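You operate a simulated robot arm through the tools that you are given. There is no shell and no other tool. Be economical: measure what you need, move in short steps, check, and stop when the job is done.

You are at the controls of a simulated robot arm. One attempt, no reset.

TASK
Fetch the milk frother and stand it on the teal side plate.

It is judged by the outcome, as a careful person would: the job done as asked, and still so three seconds after it is handed in. It fails if anything else is knocked over, pushed out of place, dropped, spilled or broken.

THE ROBOT
A 5-joint arm with a two-finger parallel gripper, fixed in place. Base frame: the origin is at the foot of the arm, x ahead of it, y to its left, z up; the work surface is at about z = 0. Units: mm, rad, N and s.
With the tool pointing down near the work surface it reaches from about 260 to 680 mm from the base axis. Its first joint turns from -1.152 to 1.152 rad. The tool tilts only in the upright plane through the base axis and itself; it spins freely about its own axis. Payload 2.9 kg.
The tool frame sits at the grasp point between the pads (the TCP): z along the fingers, y along the line on which they close. The tips reach 30 mm beyond it. Largest opening 110 mm; finger width 20, thickness 10; the body of the gripper, 48 by 112 mm, starts 55 mm behind the TCP.
Orientation is that of the tool frame in the base frame, as a unit quaternion [x, y, z, w]. With the fingers straight down and closing along the base's y, the tool's x points along the base's -x, its y along +y and its z along -z.

THE INTERFACE
- The arm moves only by the tool arm_command. Its argument "plan" is a list that holds one entry, the list of rows, each a list of 5 numbers: the shift along the tool's x, y, z in m, then the turn about the tool's z in degrees, then the finger opening in m, from 0 to 0.11. In form: [[[dx, dy, dz, twist, hand], ...]]. A call has 1 to 20 rows; each row shifts and turns the commanded pose from where the row before left it, along the tool's axes as they then stand. Rows are played at 5 a second. More than 50 mm and 0.15 rad between two rows, or a gripper value outside its range, and nothing of the call is played. A pose out of reach is approached as far as the arm can. The call stops where the force on the tool passes 40 N (or 10 N more than at its start, if that is more) or the arm is blocked; 0.2 s more then pass. The fingers move at their own pace (about 108 mm/s each) and stop on an object; they squeeze with about 38 N. The grip force told is the motor's: it shows also when the fingers shut on nothing. Time passes only in rows, and 0.2 s behind the last, so rows that do not move let the fingers close. It gives the time, the measured TCP pose, the force on the tool (base axes), the opening and the grip force at its end, in the units of the frame above (readings bear some noise).
- Cameras (640 x 400 px; columns grow to the right, rows downward): "scene" is fixed at [26.5, -442.3, 609.6]; the picture's right is [0.86, -0.51, 0.00], its down [-0.25, -0.42, -0.87] and it looks along [0.45, 0.75, -0.49] (base axes); focal length 339 px, centre (320, 200). "wrist" rides on the gripper at [72, 17, -103] in the tool frame; the picture's right is [-0.23, 0.97, 0.00], its down [-0.76, -0.18, -0.62] and it looks along [-0.61, -0.14, 0.78] (tool axes); focal length 222 px, centre (320, 200). There is no depth. A picture from a camera that has moved, and an enlarged one, comes with that camera's place and axes in the base frame and with its lens.
- get_image(camera): a new picture of that camera. The clock stands still meanwhile.
- inspect(camera, box): a new picture of the part [left, top, right, bottom] of that camera's present view, enlarged. The clock stands still meanwhile.
- sign_off(): hands the job in; it is judged then, once.

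Go step by step. Nothing tells you positions but the pictures and the camera data: compare them with the known pose of the tool, close in by small moves and look again before you grip or let go. The budget is 90 turns and 46 pictures, counting those below and the enlarged ones. Unless the task says otherwise, let go and move clear before handing in, and close with one line.

The tools are called after "Emit:" by a JSON object that holds its "op" and its "data". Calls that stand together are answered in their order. arm_command: Moves the arm, as the interface text tells. Its arguments: {"type":"object","properties":{"plan":{"type":"array"}},"required":["plan"]} The other tools are called the same way: get_image (camera) takes a picture; inspect (camera, box) takes an enlarged picture of a part of a camera's view; sign_off () hands the job in.

At the start:

```text
clock: 0.0
eef_pos: [411.2, 185.0, 260.8]
tcp_rot: [0.0, 1.0, -0.001, 0.0]
contact_force: [0.0, 0.3, -1.1]
opening: 109.9
finger_force: 0.1
```

scene: 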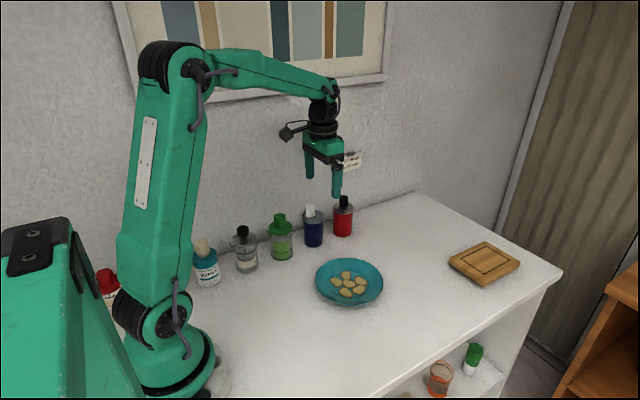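
wrist: 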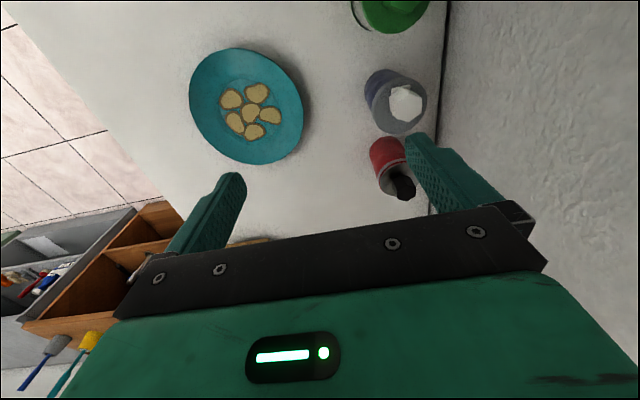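

I see a row of bottle-like items along the wall, a teal plate with biscuits or a pattern on it, and a wooden board. I'll enlarge the views to find out which one is the frother.

Emit:
{"op": "inspect", "data": {"camera": "scene", "box": [180, 180, 370, 300]}}

Emit:
{"op": "inspect", "data": {"camera": "scene", "box": [300, 240, 400, 320]}}

Emit:
{"op": "inspect", "data": {"camera": "scene", "box": [380, 220, 640, 400]}}

Emit:
{"op": "inspect", "data": {"camera": "wrist", "box": [340, 0, 460, 210]}}

```text
3.33 times, centred on (275, 240) of scene
camera zoom: at [26.5, -442.3, 609.6], right [0.86, -0.51, 0.0], down [-0.25, -0.42, -0.87], along [0.45, 0.75, -0.49], focal length 1131 px, centre (470, 67)
```

zoom: 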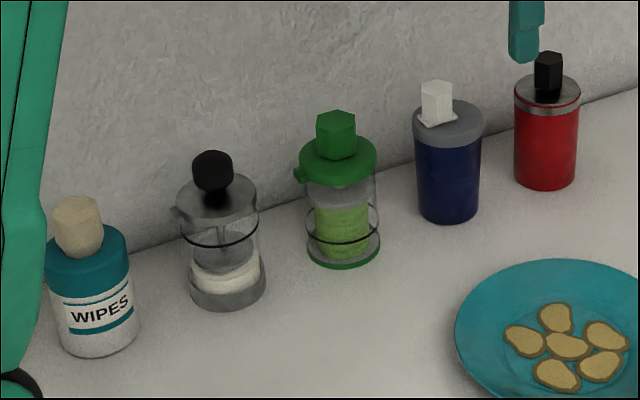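

```text
5.00 times, centred on (350, 280) of scene
camera zoom: at [26.5, -442.3, 609.6], right [0.86, -0.51, 0.0], down [-0.25, -0.42, -0.87], along [0.45, 0.75, -0.49], focal length 1697 px, centre (170, -200)
```

zoom: 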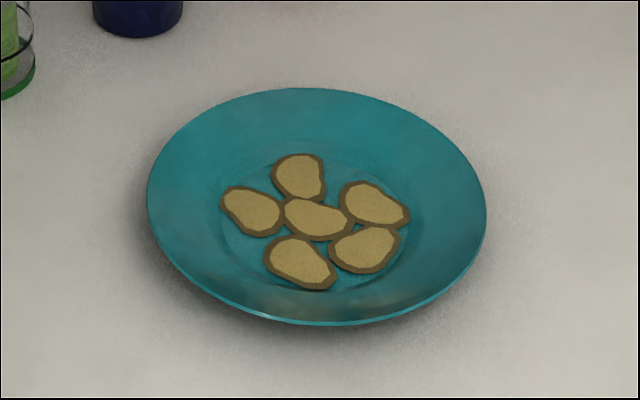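

```text
2.22 times, centred on (510, 310) of scene
camera zoom: at [26.5, -442.3, 609.6], right [0.86, -0.51, 0.0], down [-0.25, -0.42, -0.87], along [0.45, 0.75, -0.49], focal length 754 px, centre (-102, -44)
```

zoom: 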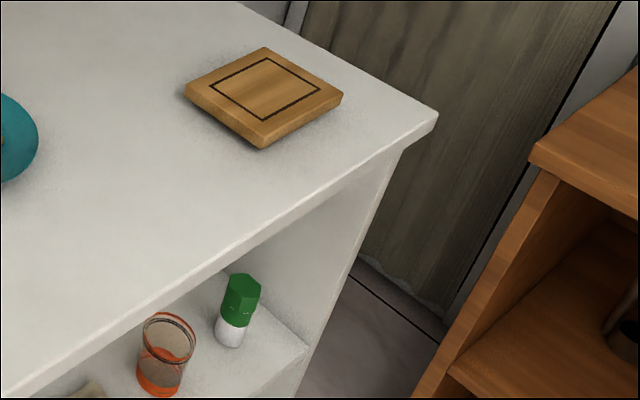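

```text
1.90 times, centred on (400, 105) of wrist
camera zoom: at [337.9, 201.2, 365.8], right [0.23, 0.97, 0.0], down [0.76, -0.18, 0.62], along [0.61, -0.14, -0.78], focal length 423 px, centre (168, 381)
```

zoom: 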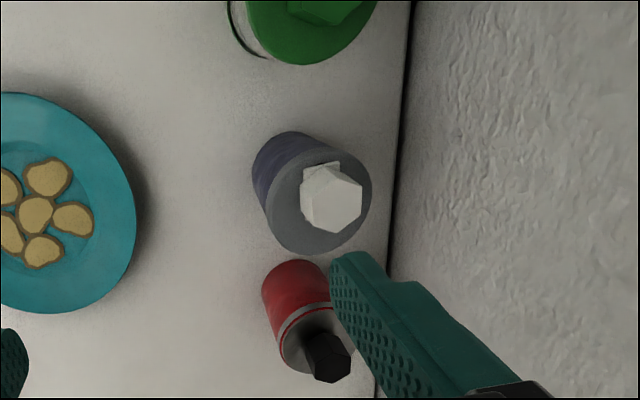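

The milk frother is most likely the clear jar with the black plunger knob and white milk inside. I place it at about (224, 268), 60 mm wide and 140 mm tall. I'll move above it at the present height and look.

Emit:
{"op": "arm_command", "data": {"plan": [[[0.03, 0.013, 0, 0, 0.11], [0.03, 0.013, 0, 0, 0.11], [0.03, 0.013, 0, 0, 0.11], [0.03, 0.013, 0, 0, 0.11], [0.03, 0.013, 0, 0, 0.11], [0.02, 0.013, 0, 0, 0.11]]]}}

Emit:
{"op": "get_image", "data": {"camera": "wrist"}}

Emit:
{"op": "get_image", "data": {"camera": "scene"}}

```text
clock: 1.4
eef_pos: [240.3, 264.4, 261.5]
tcp_rot: [0.0, 1.0, 0.001, 0.0]
contact_force: [-0.4, -0.2, -0.6]
opening: 109.8
finger_force: 0.0
```

```text
39 pictures are left
camera wrist: at [168.4, 280.1, 366.0], right [0.23, 0.97, 0.0], down [0.76, -0.18, 0.62], along [0.61, -0.14, -0.78], focal length 222 px, centre (320, 200)
```

wrist: 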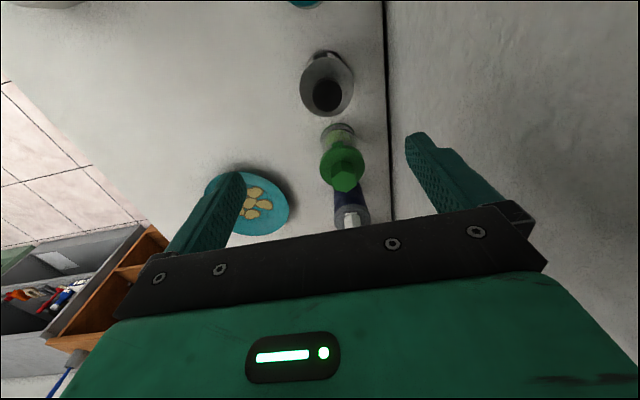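

```text
38 pictures are left
```

scene: 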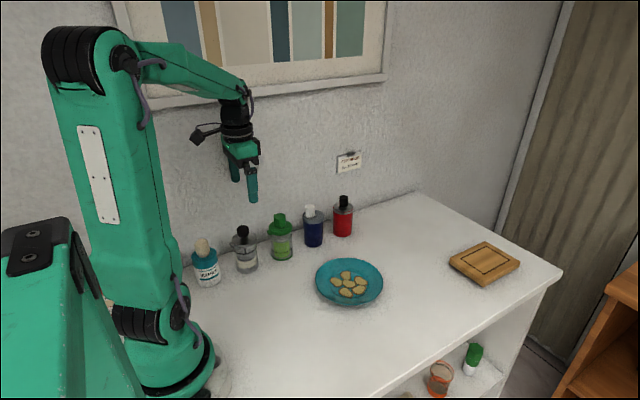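

The jar is in wrist view, and the scene view shows a note on the wall. I'll enlarge both, since the note may matter.

Emit:
{"op": "inspect", "data": {"camera": "scene", "box": [330, 146, 370, 176]}}

Emit:
{"op": "inspect", "data": {"camera": "wrist", "box": [270, 20, 400, 240]}}

Emit:
{"op": "inspect", "data": {"camera": "scene", "box": [215, 200, 305, 280]}}

```text
13.33 times, centred on (350, 161) of scene
camera zoom: at [26.5, -442.3, 609.6], right [0.86, -0.51, 0.0], down [-0.25, -0.42, -0.87], along [0.45, 0.75, -0.49], focal length 4525 px, centre (-80, 720)
```

zoom: 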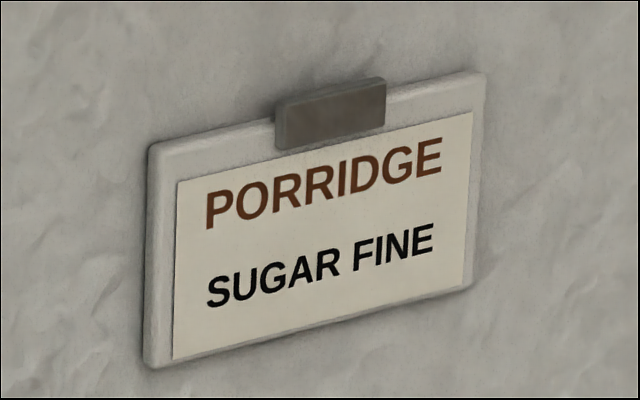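

```text
1.82 times, centred on (335, 130) of wrist
camera zoom: at [168.4, 280.1, 366.0], right [0.23, 0.97, 0.0], down [0.76, -0.18, 0.62], along [0.61, -0.14, -0.78], focal length 404 px, centre (293, 327)
```

zoom: 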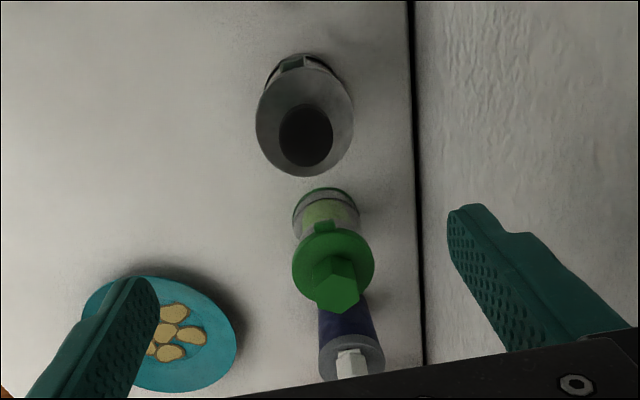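

```text
5.00 times, centred on (260, 240) of scene
camera zoom: at [26.5, -442.3, 609.6], right [0.86, -0.51, 0.0], down [-0.25, -0.42, -0.87], along [0.45, 0.75, -0.49], focal length 1697 px, centre (620, 0)
```

zoom: 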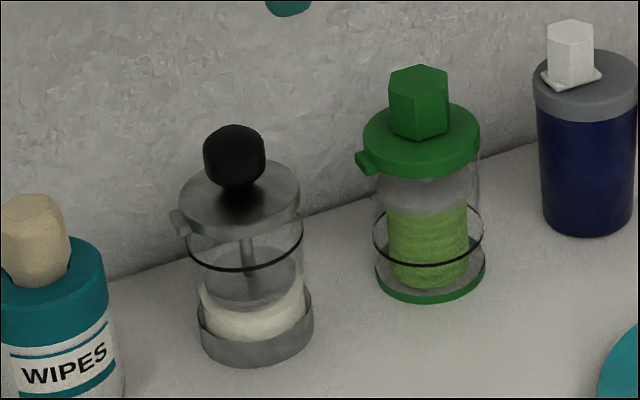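

The note is unrelated. The clear jar has milk and a plunger, so it is the frother, centred at about (225, 275) with its lid at about 90 mm and its knob at about 135 mm. I'll align over it, descend part way with the fingers narrowed, and check.

Emit:
{"op": "arm_command", "data": {"plan": [[[0.015, 0.0105, 0, 0, 0.09], [0, 0, 0.03, 0, 0.09], [0, 0, 0.03, 0, 0.09], [0, 0, 0.03, 0, 0.09], [0, 0, 0, 0, 0.09]]]}}

Emit:
{"op": "get_image", "data": {"camera": "wrist"}}

Emit:
{"op": "inspect", "data": {"camera": "scene", "box": [180, 150, 340, 290]}}

```text
clock: 2.6
eef_pos: [226.3, 274.2, 171.0]
tcp_rot: [-0.001, 1.0, 0.0, 0.0]
contact_force: [0.0, -0.5, 0.5]
opening: 89.8
finger_force: 0.1
```

```text
34 pictures are left
camera wrist: at [152.9, 290.6, 275.2], right [0.23, 0.97, 0.0], down [0.76, -0.18, 0.62], along [0.61, -0.14, -0.78], focal length 222 px, centre (320, 200)
```

wrist: 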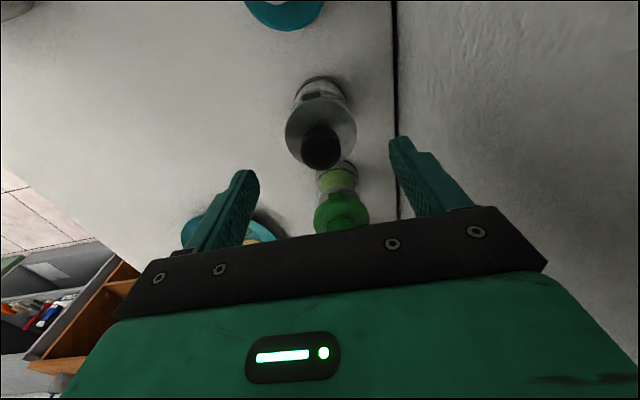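

```text
2.86 times, centred on (260, 220) of scene
camera zoom: at [26.5, -442.3, 609.6], right [0.86, -0.51, 0.0], down [-0.25, -0.42, -0.87], along [0.45, 0.75, -0.49], focal length 970 px, centre (491, 143)
```

zoom: 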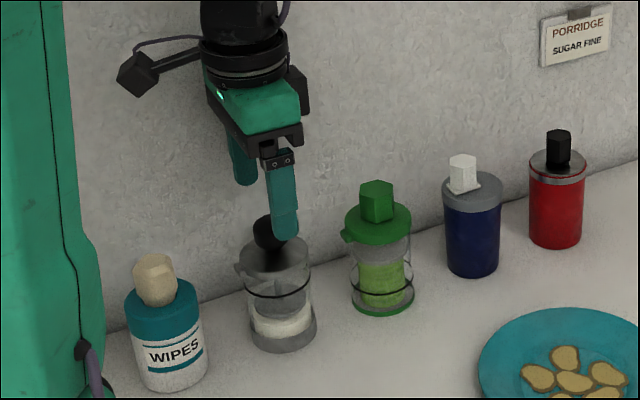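

The lid projects to about (226, 275), right under the TCP, with both fingers clear of it. I'll descend to z of about 90.

Emit:
{"op": "arm_command", "data": {"plan": [[[0, 0.001, 0.025, 0, 0.09], [0, 0, 0.025, 0, 0.09], [0, 0, 0.02, 0, 0.09], [0, 0, 0.01, 0, 0.09], [0, 0, 0, 0, 0.09]]]}}

Emit:
{"op": "get_image", "data": {"camera": "wrist"}}

Emit:
{"op": "inspect", "data": {"camera": "scene", "box": [180, 170, 310, 290]}}

```text
clock: 3.8
eef_pos: [225.9, 275.5, 91.6]
tcp_rot: [-0.001, 1.0, 0.0, 0.0]
contact_force: [0.4, -0.2, -0.4]
opening: 89.9
finger_force: 0.1
```

```text
32 pictures are left
camera wrist: at [152.9, 291.0, 195.8], right [0.23, 0.97, 0.0], down [0.76, -0.18, 0.62], along [0.61, -0.14, -0.78], focal length 222 px, centre (320, 200)
```

wrist: 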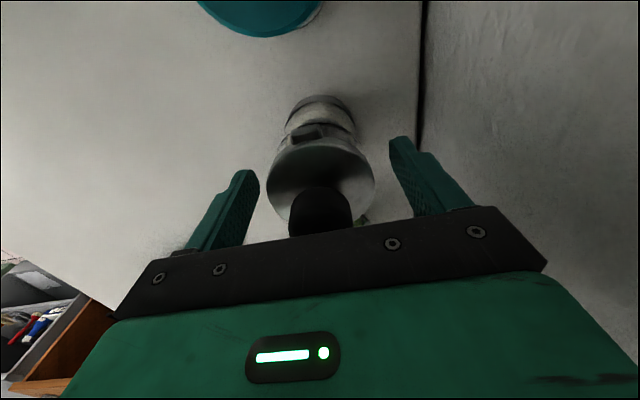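

```text
3.33 times, centred on (245, 230) of scene
camera zoom: at [26.5, -442.3, 609.6], right [0.86, -0.51, 0.0], down [-0.25, -0.42, -0.87], along [0.45, 0.75, -0.49], focal length 1131 px, centre (570, 100)
```

zoom: 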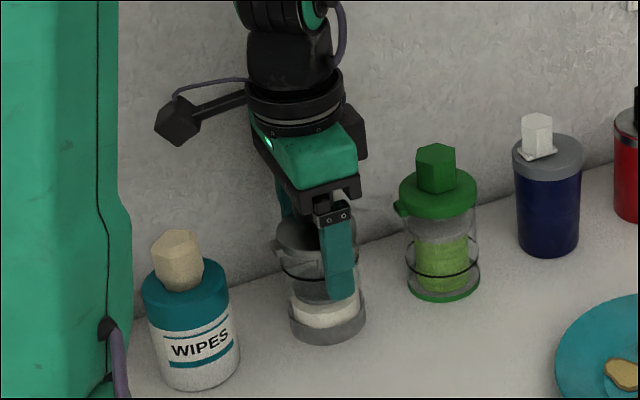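

The jar is centred between the pads and nothing is touching. I'll close the fingers.

Emit:
{"op": "arm_command", "data": {"plan": [[[0, 0, 0, 0, 0.07], [0, 0, 0, 0, 0.06], [0, 0, 0, 0, 0.05], [0, 0, 0, 0, 0.045], [0, 0, 0, 0, 0.045]]]}}

Emit:
{"op": "get_image", "data": {"camera": "wrist"}}

```text
clock: 5.0
eef_pos: [225.3, 274.4, 92.9]
tcp_rot: [0.0, 1.0, 0.0, 0.0]
contact_force: [0.9, -0.2, 0.0]
opening: 57.8
finger_force: 38.2
```

```text
30 pictures are left
camera wrist: at [152.9, 291.0, 196.0], right [0.23, 0.97, 0.0], down [0.76, -0.18, 0.62], along [0.61, -0.14, -0.78], focal length 222 px, centre (320, 200)
```

wrist: 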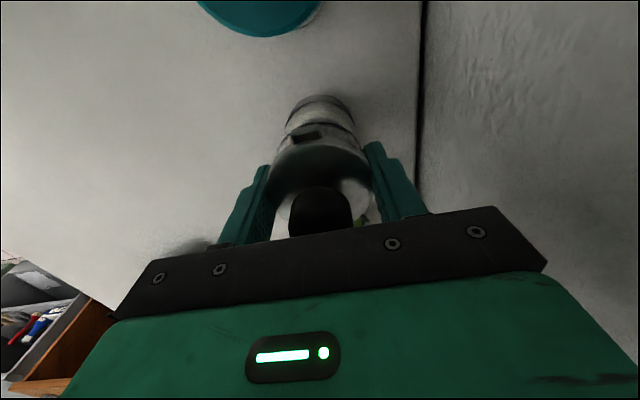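

The grip is firm at 57.8 mm. I'll lift straight up slowly and check.

Emit:
{"op": "arm_command", "data": {"plan": [[[0, 0, -0.01, 0, 0.045], [0, 0, -0.02, 0, 0.045], [0, 0, -0.02, 0, 0.045], [0, 0, -0.025, 0, 0.045], [0, 0, -0.025, 0, 0.045], [0, 0, 0, 0, 0.045]]]}}

Emit:
{"op": "inspect", "data": {"camera": "scene", "box": [180, 120, 380, 300]}}

```text
clock: 6.4
eef_pos: [226.2, 275.0, 191.6]
tcp_rot: [0.0, 1.0, 0.0, -0.001]
contact_force: [0.2, 0.0, -1.2]
opening: 58.1
finger_force: 37.8
```

```text
2.22 times, centred on (280, 210) of scene
camera zoom: at [26.5, -442.3, 609.6], right [0.86, -0.51, 0.0], down [-0.25, -0.42, -0.87], along [0.45, 0.75, -0.49], focal length 754 px, centre (409, 178)
```

zoom: 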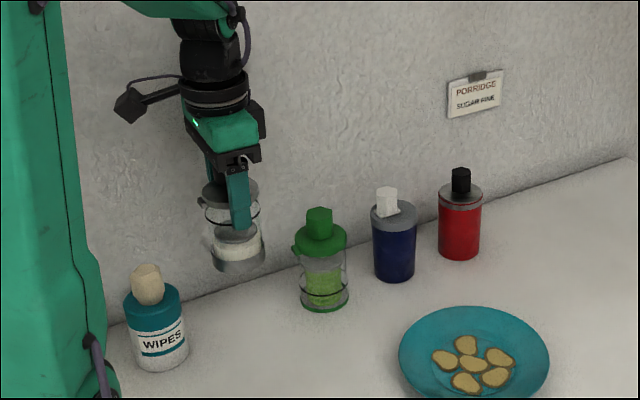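

The jar is held upright and free. I'll raise it a little more, swing out in front of the row, and look closely at the plate before placing.

Emit:
{"op": "arm_command", "data": {"plan": [[[0, 0, -0.025, 0, 0.045], [0, 0, -0.02, 0, 0.045], [-0.012, -0.03, 0, 0, 0.045], [-0.012, -0.03, 0, 0, 0.045], [-0.014, -0.03, 0, 0, 0.045], [-0.014, -0.03, 0, 0, 0.045], [-0.014, -0.03, 0, 0, 0.045], [-0.008, -0.03, 0, 0, 0.045], [0, -0.015, 0, 0, 0.045], [0, 0, 0, 0, 0.045]]]}}

Emit:
{"op": "get_image", "data": {"camera": "wrist"}}

Emit:
{"op": "get_image", "data": {"camera": "scene"}}

```text
clock: 8.6
eef_pos: [300.4, 79.5, 236.7]
tcp_rot: [0.0, 1.0, 0.0, 0.0]
contact_force: [-0.5, -0.1, -2.0]
opening: 58.2
finger_force: 37.6
```

```text
28 pictures are left
camera wrist: at [227.1, 95.0, 340.9], right [0.23, 0.97, 0.0], down [0.76, -0.18, 0.62], along [0.61, -0.14, -0.78], focal length 222 px, centre (320, 200)
```

wrist: 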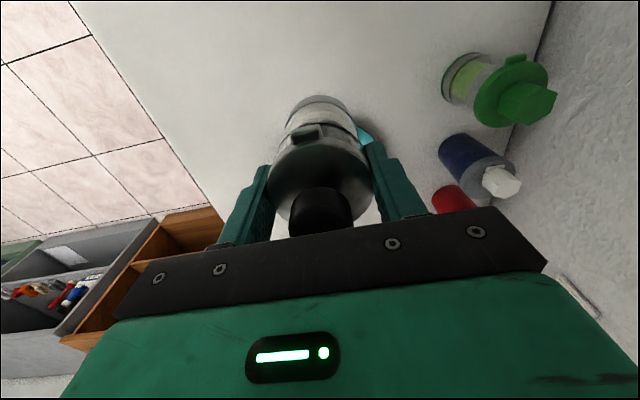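

```text
27 pictures are left
```

scene: 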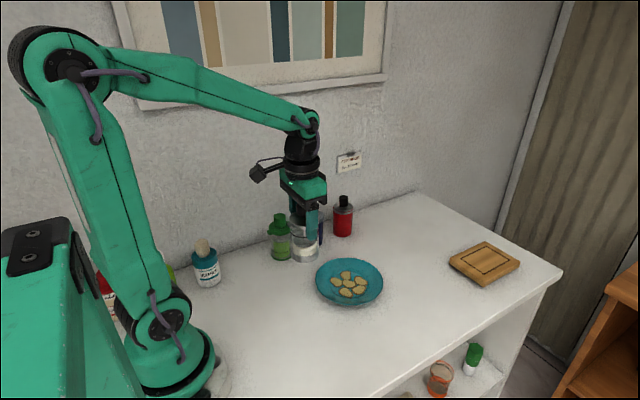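

The jar is held well but hides the plate from the wrist. I'll enlarge the plate in the scene view to judge whether the biscuits are painted or loose.

Emit:
{"op": "inspect", "data": {"camera": "scene", "box": [325, 265, 373, 300]}}

```text
11.43 times, centred on (349, 282) of scene
camera zoom: at [26.5, -442.3, 609.6], right [0.86, -0.51, 0.0], down [-0.25, -0.42, -0.87], along [0.45, 0.75, -0.49], focal length 3879 px, centre (-11, -743)
```

zoom: 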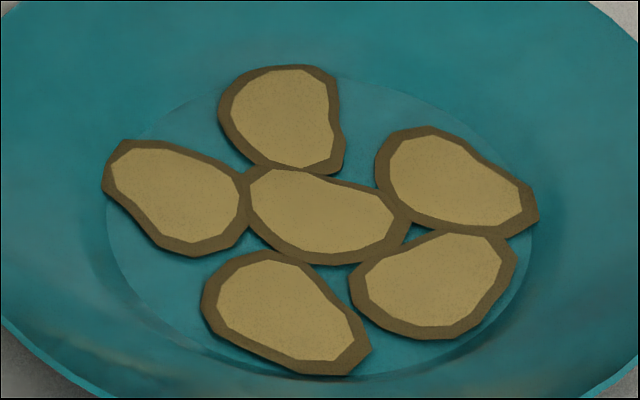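

The plate's well is about 94 mm across, and the slices look flat. To see whether they have any thickness I'll view the plate obliquely with the wrist camera, moving the jar to the clear area on the right of the plate.

Emit:
{"op": "arm_command", "data": {"plan": [[[0, -0.035, 0, 0, 0.045], [0, -0.035, 0, 0, 0.045], [-0.01, -0.035, 0.01, 0, 0.045], [-0.015, -0.035, 0.02, 0, 0.045], [-0.02, -0.03, 0.025, 0, 0.045], [-0.02, -0.03, 0.025, 0, 0.045], [0, 0, 0.015, 0, 0.045], [0, 0, 0, 0, 0.045]]]}}

Emit:
{"op": "get_image", "data": {"camera": "wrist"}}

```text
clock: 10.4
eef_pos: [365.4, -120.4, 140.5]
tcp_rot: [0.0, 1.0, 0.001, 0.0]
contact_force: [0.4, -0.5, -1.3]
opening: 57.8
finger_force: 38.0
```

```text
25 pictures are left
camera wrist: at [292.3, -104.3, 245.6], right [0.23, 0.97, 0.0], down [0.76, -0.18, 0.62], along [0.61, -0.14, -0.78], focal length 222 px, centre (320, 200)
```

wrist: 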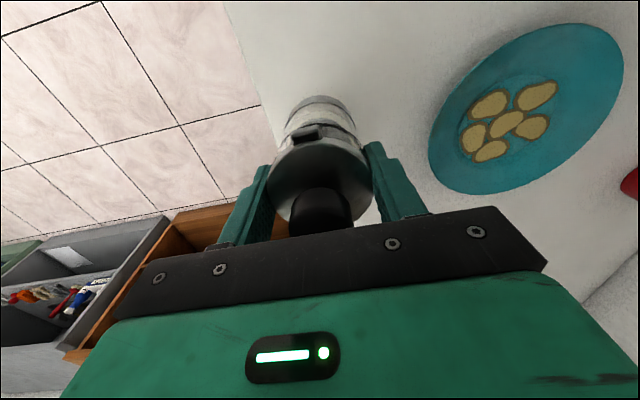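

Emit:
{"op": "inspect", "data": {"camera": "wrist", "box": [440, 65, 570, 175]}}

Emit:
{"op": "inspect", "data": {"camera": "scene", "box": [290, 240, 440, 400]}}

```text
3.64 times, centred on (505, 120) of wrist
camera zoom: at [292.3, -104.3, 245.6], right [0.23, 0.97, 0.0], down [0.76, -0.18, 0.62], along [0.61, -0.14, -0.78], focal length 808 px, centre (-353, 491)
```

zoom: 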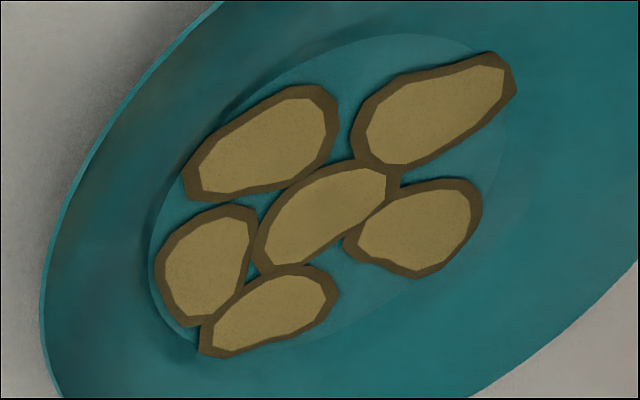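

```text
2.50 times, centred on (365, 320) of scene
camera zoom: at [26.5, -442.3, 609.6], right [0.86, -0.51, 0.0], down [-0.25, -0.42, -0.87], along [0.45, 0.75, -0.49], focal length 848 px, centre (208, -100)
```

zoom: 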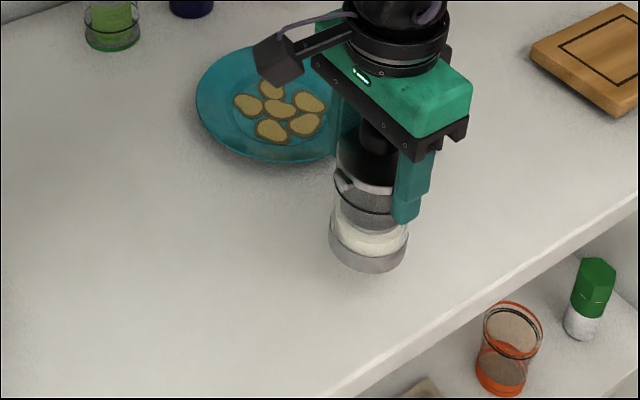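

The slices sit flat and centred in the well, with at most a very low relief, so the well centre is a level, stable spot at about (420, 73). I'll carry the jar there and lower it to just above the plate.

Emit:
{"op": "arm_command", "data": {"plan": [[[0, 0, -0.015, 0, 0.045], [-0.01, 0.03, 0, 0, 0.045], [-0.01, 0.035, 0, 0, 0.045], [-0.01, 0.035, 0, 0, 0.045], [-0.01, 0.035, 0, 0, 0.045], [-0.01, 0.035, 0, 0, 0.045], [-0.0046, 0.0234, 0, 0, 0.045], [0, 0, 0.02, 0, 0.045], [0, 0, 0.015, 0, 0.045], [0, 0, 0, 0, 0.045]]]}}

Emit:
{"op": "inspect", "data": {"camera": "scene", "box": [290, 200, 410, 320]}}

Emit:
{"op": "get_image", "data": {"camera": "wrist"}}

```text
clock: 12.6
eef_pos: [420.2, 74.4, 120.7]
tcp_rot: [0.0, 1.0, 0.0, 0.0]
contact_force: [-1.3, -0.3, -0.3]
opening: 58.1
finger_force: 38.5
```

```text
3.33 times, centred on (350, 260) of scene
camera zoom: at [26.5, -442.3, 609.6], right [0.86, -0.51, 0.0], down [-0.25, -0.42, -0.87], along [0.45, 0.75, -0.49], focal length 1131 px, centre (220, 0)
```

zoom: 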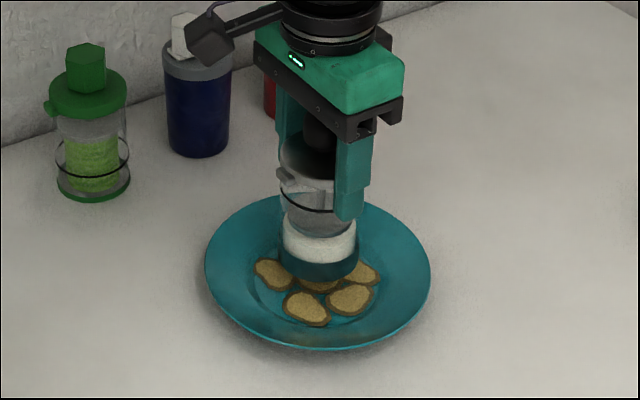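

```text
21 pictures are left
camera wrist: at [347.4, 89.5, 225.7], right [0.23, 0.97, 0.0], down [0.76, -0.18, 0.62], along [0.61, -0.14, -0.78], focal length 222 px, centre (320, 200)
```

wrist: 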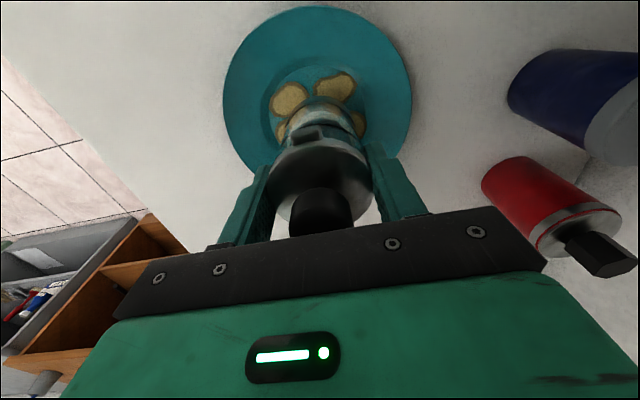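

The jar is centred over the well with its base about 20 mm above it. I'll lower it slowly and watch the force.

Emit:
{"op": "arm_command", "data": {"plan": [[[0, -0.001, 0.006, 0, 0.045], [0, 0, 0.004, 0, 0.045], [0, 0, 0.003, 0, 0.045], [0, 0, 0, 0, 0.045]]]}}

Emit:
{"op": "arm_command", "data": {"plan": [[[0, 0, 0.002, 0, 0.045], [0, 0, 0, 0, 0.045]]]}}

Emit:
{"op": "arm_command", "data": {"plan": [[[0, 0, 0.0015, 0, 0.045], [0, 0, 0, 0, 0.045]]]}}

```text
clock: 13.6
eef_pos: [419.2, 71.7, 109.4]
tcp_rot: [0.0, 1.0, 0.0, 0.0]
contact_force: [0.6, 0.0, -1.4]
opening: 58.4
finger_force: 37.9
```

```text
clock: 14.2
eef_pos: [419.7, 72.7, 106.4]
tcp_rot: [0.001, 1.0, 0.0, 0.0]
contact_force: [0.0, -0.7, -1.0]
opening: 58.2
finger_force: 37.6
```

```text
clock: 14.8
eef_pos: [419.2, 72.1, 105.3]
tcp_rot: [0.0, 1.0, -0.001, -0.001]
contact_force: [-1.0, -0.4, -1.3]
opening: 57.6
finger_force: 37.5
```

No contact yet, with the base about 13 mm above the counter. I'll continue in small steps.

Emit:
{"op": "arm_command", "data": {"plan": [[[0, 0, 0.0015, 0, 0.045], [0, 0, 0, 0, 0.045]]]}}

Emit:
{"op": "arm_command", "data": {"plan": [[[0, 0, 0.0015, 0, 0.045], [0, 0, 0, 0, 0.045]]]}}

Emit:
{"op": "inspect", "data": {"camera": "scene", "box": [310, 235, 390, 315]}}

```text
clock: 15.4
eef_pos: [418.1, 72.7, 103.3]
tcp_rot: [0.0, 1.0, 0.0, 0.0]
contact_force: [-0.2, -0.1, -0.5]
opening: 58.0
finger_force: 38.1
```

```text
clock: 16.0
eef_pos: [419.4, 72.9, 102.6]
tcp_rot: [0.0, 1.0, 0.0, 0.0]
contact_force: [0.4, 0.8, -0.8]
opening: 58.0
finger_force: 38.2
```

```text
5.00 times, centred on (350, 275) of scene
camera zoom: at [26.5, -442.3, 609.6], right [0.86, -0.51, 0.0], down [-0.25, -0.42, -0.87], along [0.45, 0.75, -0.49], focal length 1697 px, centre (170, -175)
```

zoom: 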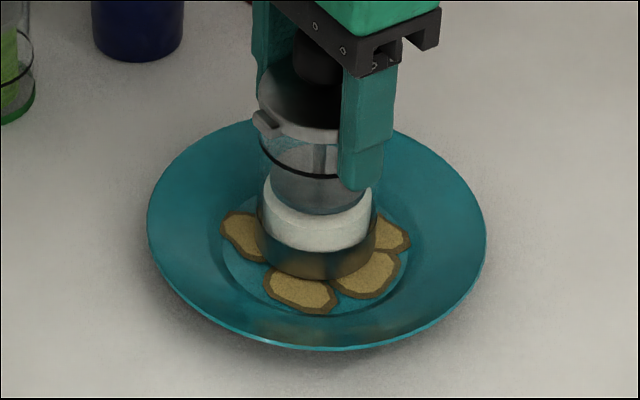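

The base is nearly down and centred. I'll continue in 1 mm steps.

Emit:
{"op": "arm_command", "data": {"plan": [[[0, 0, 0.001, 0, 0.045], [0, 0, 0, 0, 0.045]]]}}

Emit:
{"op": "arm_command", "data": {"plan": [[[0, 0, 0.001, 0, 0.045], [0, 0, 0, 0, 0.045]]]}}

Emit:
{"op": "arm_command", "data": {"plan": [[[0, 0, 0.001, 0, 0.045], [0, 0, 0, 0, 0.045]]]}}

```text
clock: 16.6
eef_pos: [420.1, 72.6, 101.1]
tcp_rot: [0.0, 1.0, 0.0, 0.0]
contact_force: [0.2, -0.1, -0.6]
opening: 58.1
finger_force: 37.7
```

```text
clock: 17.2
eef_pos: [418.8, 72.4, 99.0]
tcp_rot: [0.0, 1.0, 0.0, 0.0]
contact_force: [1.6, 0.3, -0.9]
opening: 58.2
finger_force: 38.3
```

```text
clock: 17.8
eef_pos: [419.0, 72.7, 98.3]
tcp_rot: [0.001, 1.0, 0.0, 0.0]
contact_force: [0.5, 0.2, -0.9]
opening: 58.1
finger_force: 38.5
```

Emit:
{"op": "arm_command", "data": {"plan": [[[0, 0, 0.001, 0, 0.045], [0, 0, 0, 0, 0.045]]]}}

Emit:
{"op": "arm_command", "data": {"plan": [[[0, 0, 0.001, 0, 0.045], [0, 0, 0, 0, 0.045]]]}}

Emit:
{"op": "inspect", "data": {"camera": "scene", "box": [310, 235, 390, 315]}}

```text
clock: 18.4
eef_pos: [419.0, 71.4, 98.6]
tcp_rot: [0.0, 1.0, 0.0, 0.0]
contact_force: [0.3, -0.8, -0.9]
opening: 57.9
finger_force: 37.7
```

```text
clock: 19.0
eef_pos: [420.3, 71.9, 98.1]
tcp_rot: [0.0, 1.0, 0.0, 0.0]
contact_force: [-2.9, -1.7, 10.8]
opening: 58.1
finger_force: 38.2
```

```text
5.00 times, centred on (350, 275) of scene
camera zoom: at [26.4, -442.3, 609.6], right [0.86, -0.51, 0.0], down [-0.25, -0.42, -0.87], along [0.45, 0.75, -0.49], focal length 1697 px, centre (170, -175)
```

zoom: 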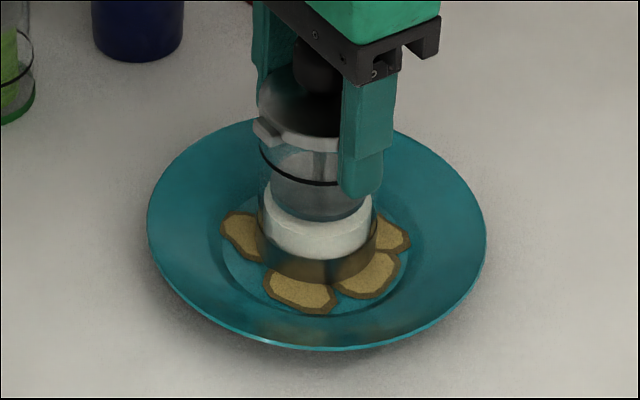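

Contact is made (11 N up) at a base height of about 5–6 mm, and the slices haven't moved. I'll ease off slightly and open the fingers gently.

Emit:
{"op": "arm_command", "data": {"plan": [[[0, 0, -0.0007, 0, 0.045], [0, 0, 0, 0, 0.06], [0, 0, 0, 0, 0.068], [0, 0, 0, 0, 0.08], [0, 0, 0, 0, 0.09], [0, 0, 0, 0, 0.09]]]}}

Emit:
{"op": "get_image", "data": {"camera": "wrist"}}

Emit:
{"op": "inspect", "data": {"camera": "scene", "box": [310, 225, 390, 315]}}

```text
clock: 20.4
eef_pos: [418.7, 72.4, 98.1]
tcp_rot: [0.0, 1.0, 0.0, 0.0]
contact_force: [-0.1, 0.6, 0.2]
opening: 89.9
finger_force: 0.1
```

```text
18 pictures are left
camera wrist: at [346.5, 87.9, 201.9], right [0.23, 0.97, 0.0], down [0.76, -0.18, 0.62], along [0.61, -0.14, -0.78], focal length 222 px, centre (320, 200)
```

wrist: 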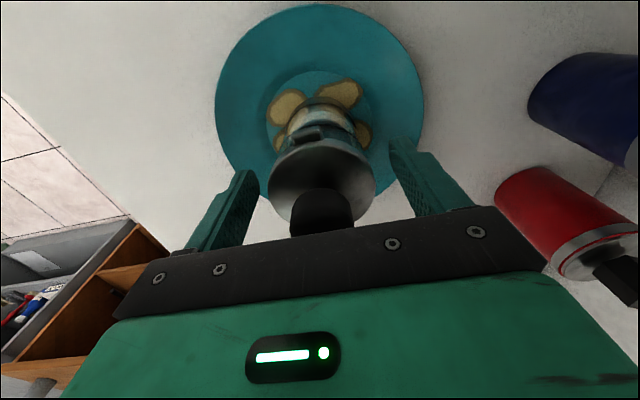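

```text
4.44 times, centred on (350, 270) of scene
camera zoom: at [26.5, -442.3, 609.6], right [0.86, -0.51, 0.0], down [-0.25, -0.42, -0.87], along [0.45, 0.75, -0.49], focal length 1508 px, centre (187, -111)
```

zoom: 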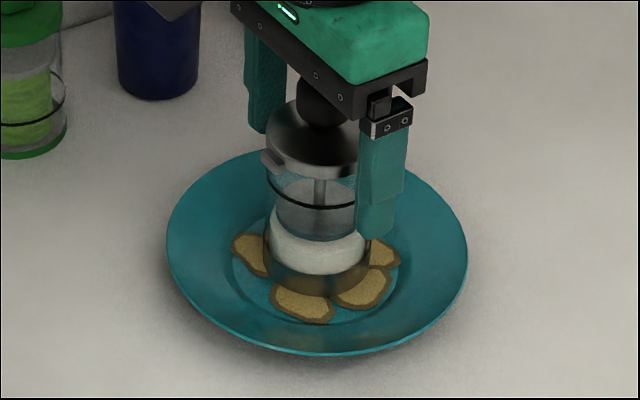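

The frother stands upright and free of the fingers. I'll rise straight up and check it.

Emit:
{"op": "arm_command", "data": {"plan": [[[0, 0, -0.02, 0, 0.09], [0, 0, -0.03, 0, 0.09], [0, 0, -0.035, 0, 0.09], [0, 0, -0.035, 0, 0.09], [0, 0, -0.03, 0, 0.09], [0, 0, 0, 0, 0.09], [0, 0, 0, 0, 0.09]]]}}

Emit:
{"op": "get_image", "data": {"camera": "scene"}}

Emit:
{"op": "inspect", "data": {"camera": "scene", "box": [300, 210, 400, 315]}}

```text
clock: 22.0
eef_pos: [420.1, 71.7, 248.5]
tcp_rot: [0.0, 1.0, 0.0, -0.001]
contact_force: [-0.3, 0.3, 0.5]
opening: 90.1
finger_force: 0.1
```

```text
16 pictures are left
```

scene: 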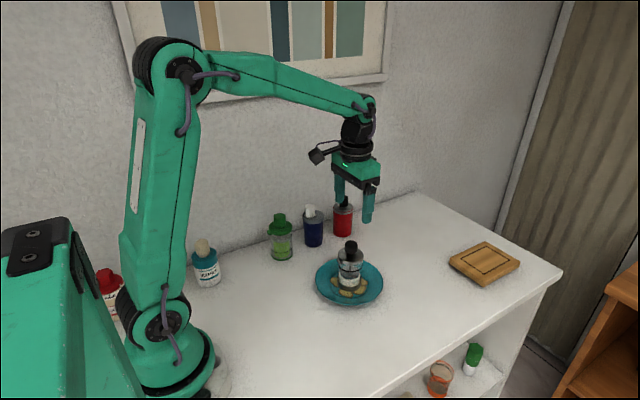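

```text
3.81 times, centred on (350, 262) of scene
camera zoom: at [26.5, -442.3, 609.6], right [0.86, -0.51, 0.0], down [-0.25, -0.42, -0.87], along [0.45, 0.75, -0.49], focal length 1293 px, centre (206, -38)
```

zoom: 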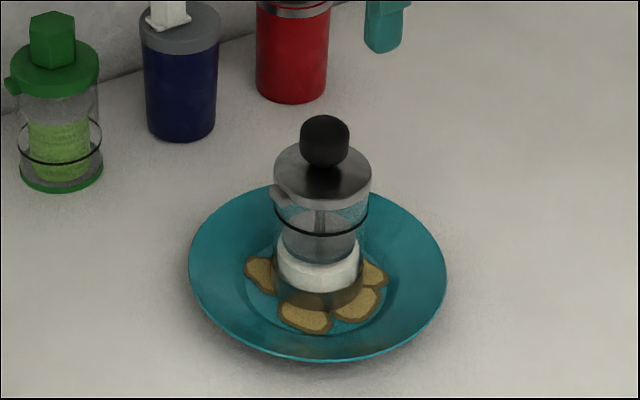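

The frother stands upright in the centre of the teal plate, the arm is clear, and everything else is where it was. I'm handing in.

Emit:
{"op": "sign_off", "data": {}}

```text
The job is handed in.
```

The milk frother is standing upright in the middle of the teal side plate, resting over the biscuit shapes there; I took it to be the clear plunger jar with milk inside, and nothing else was moved.
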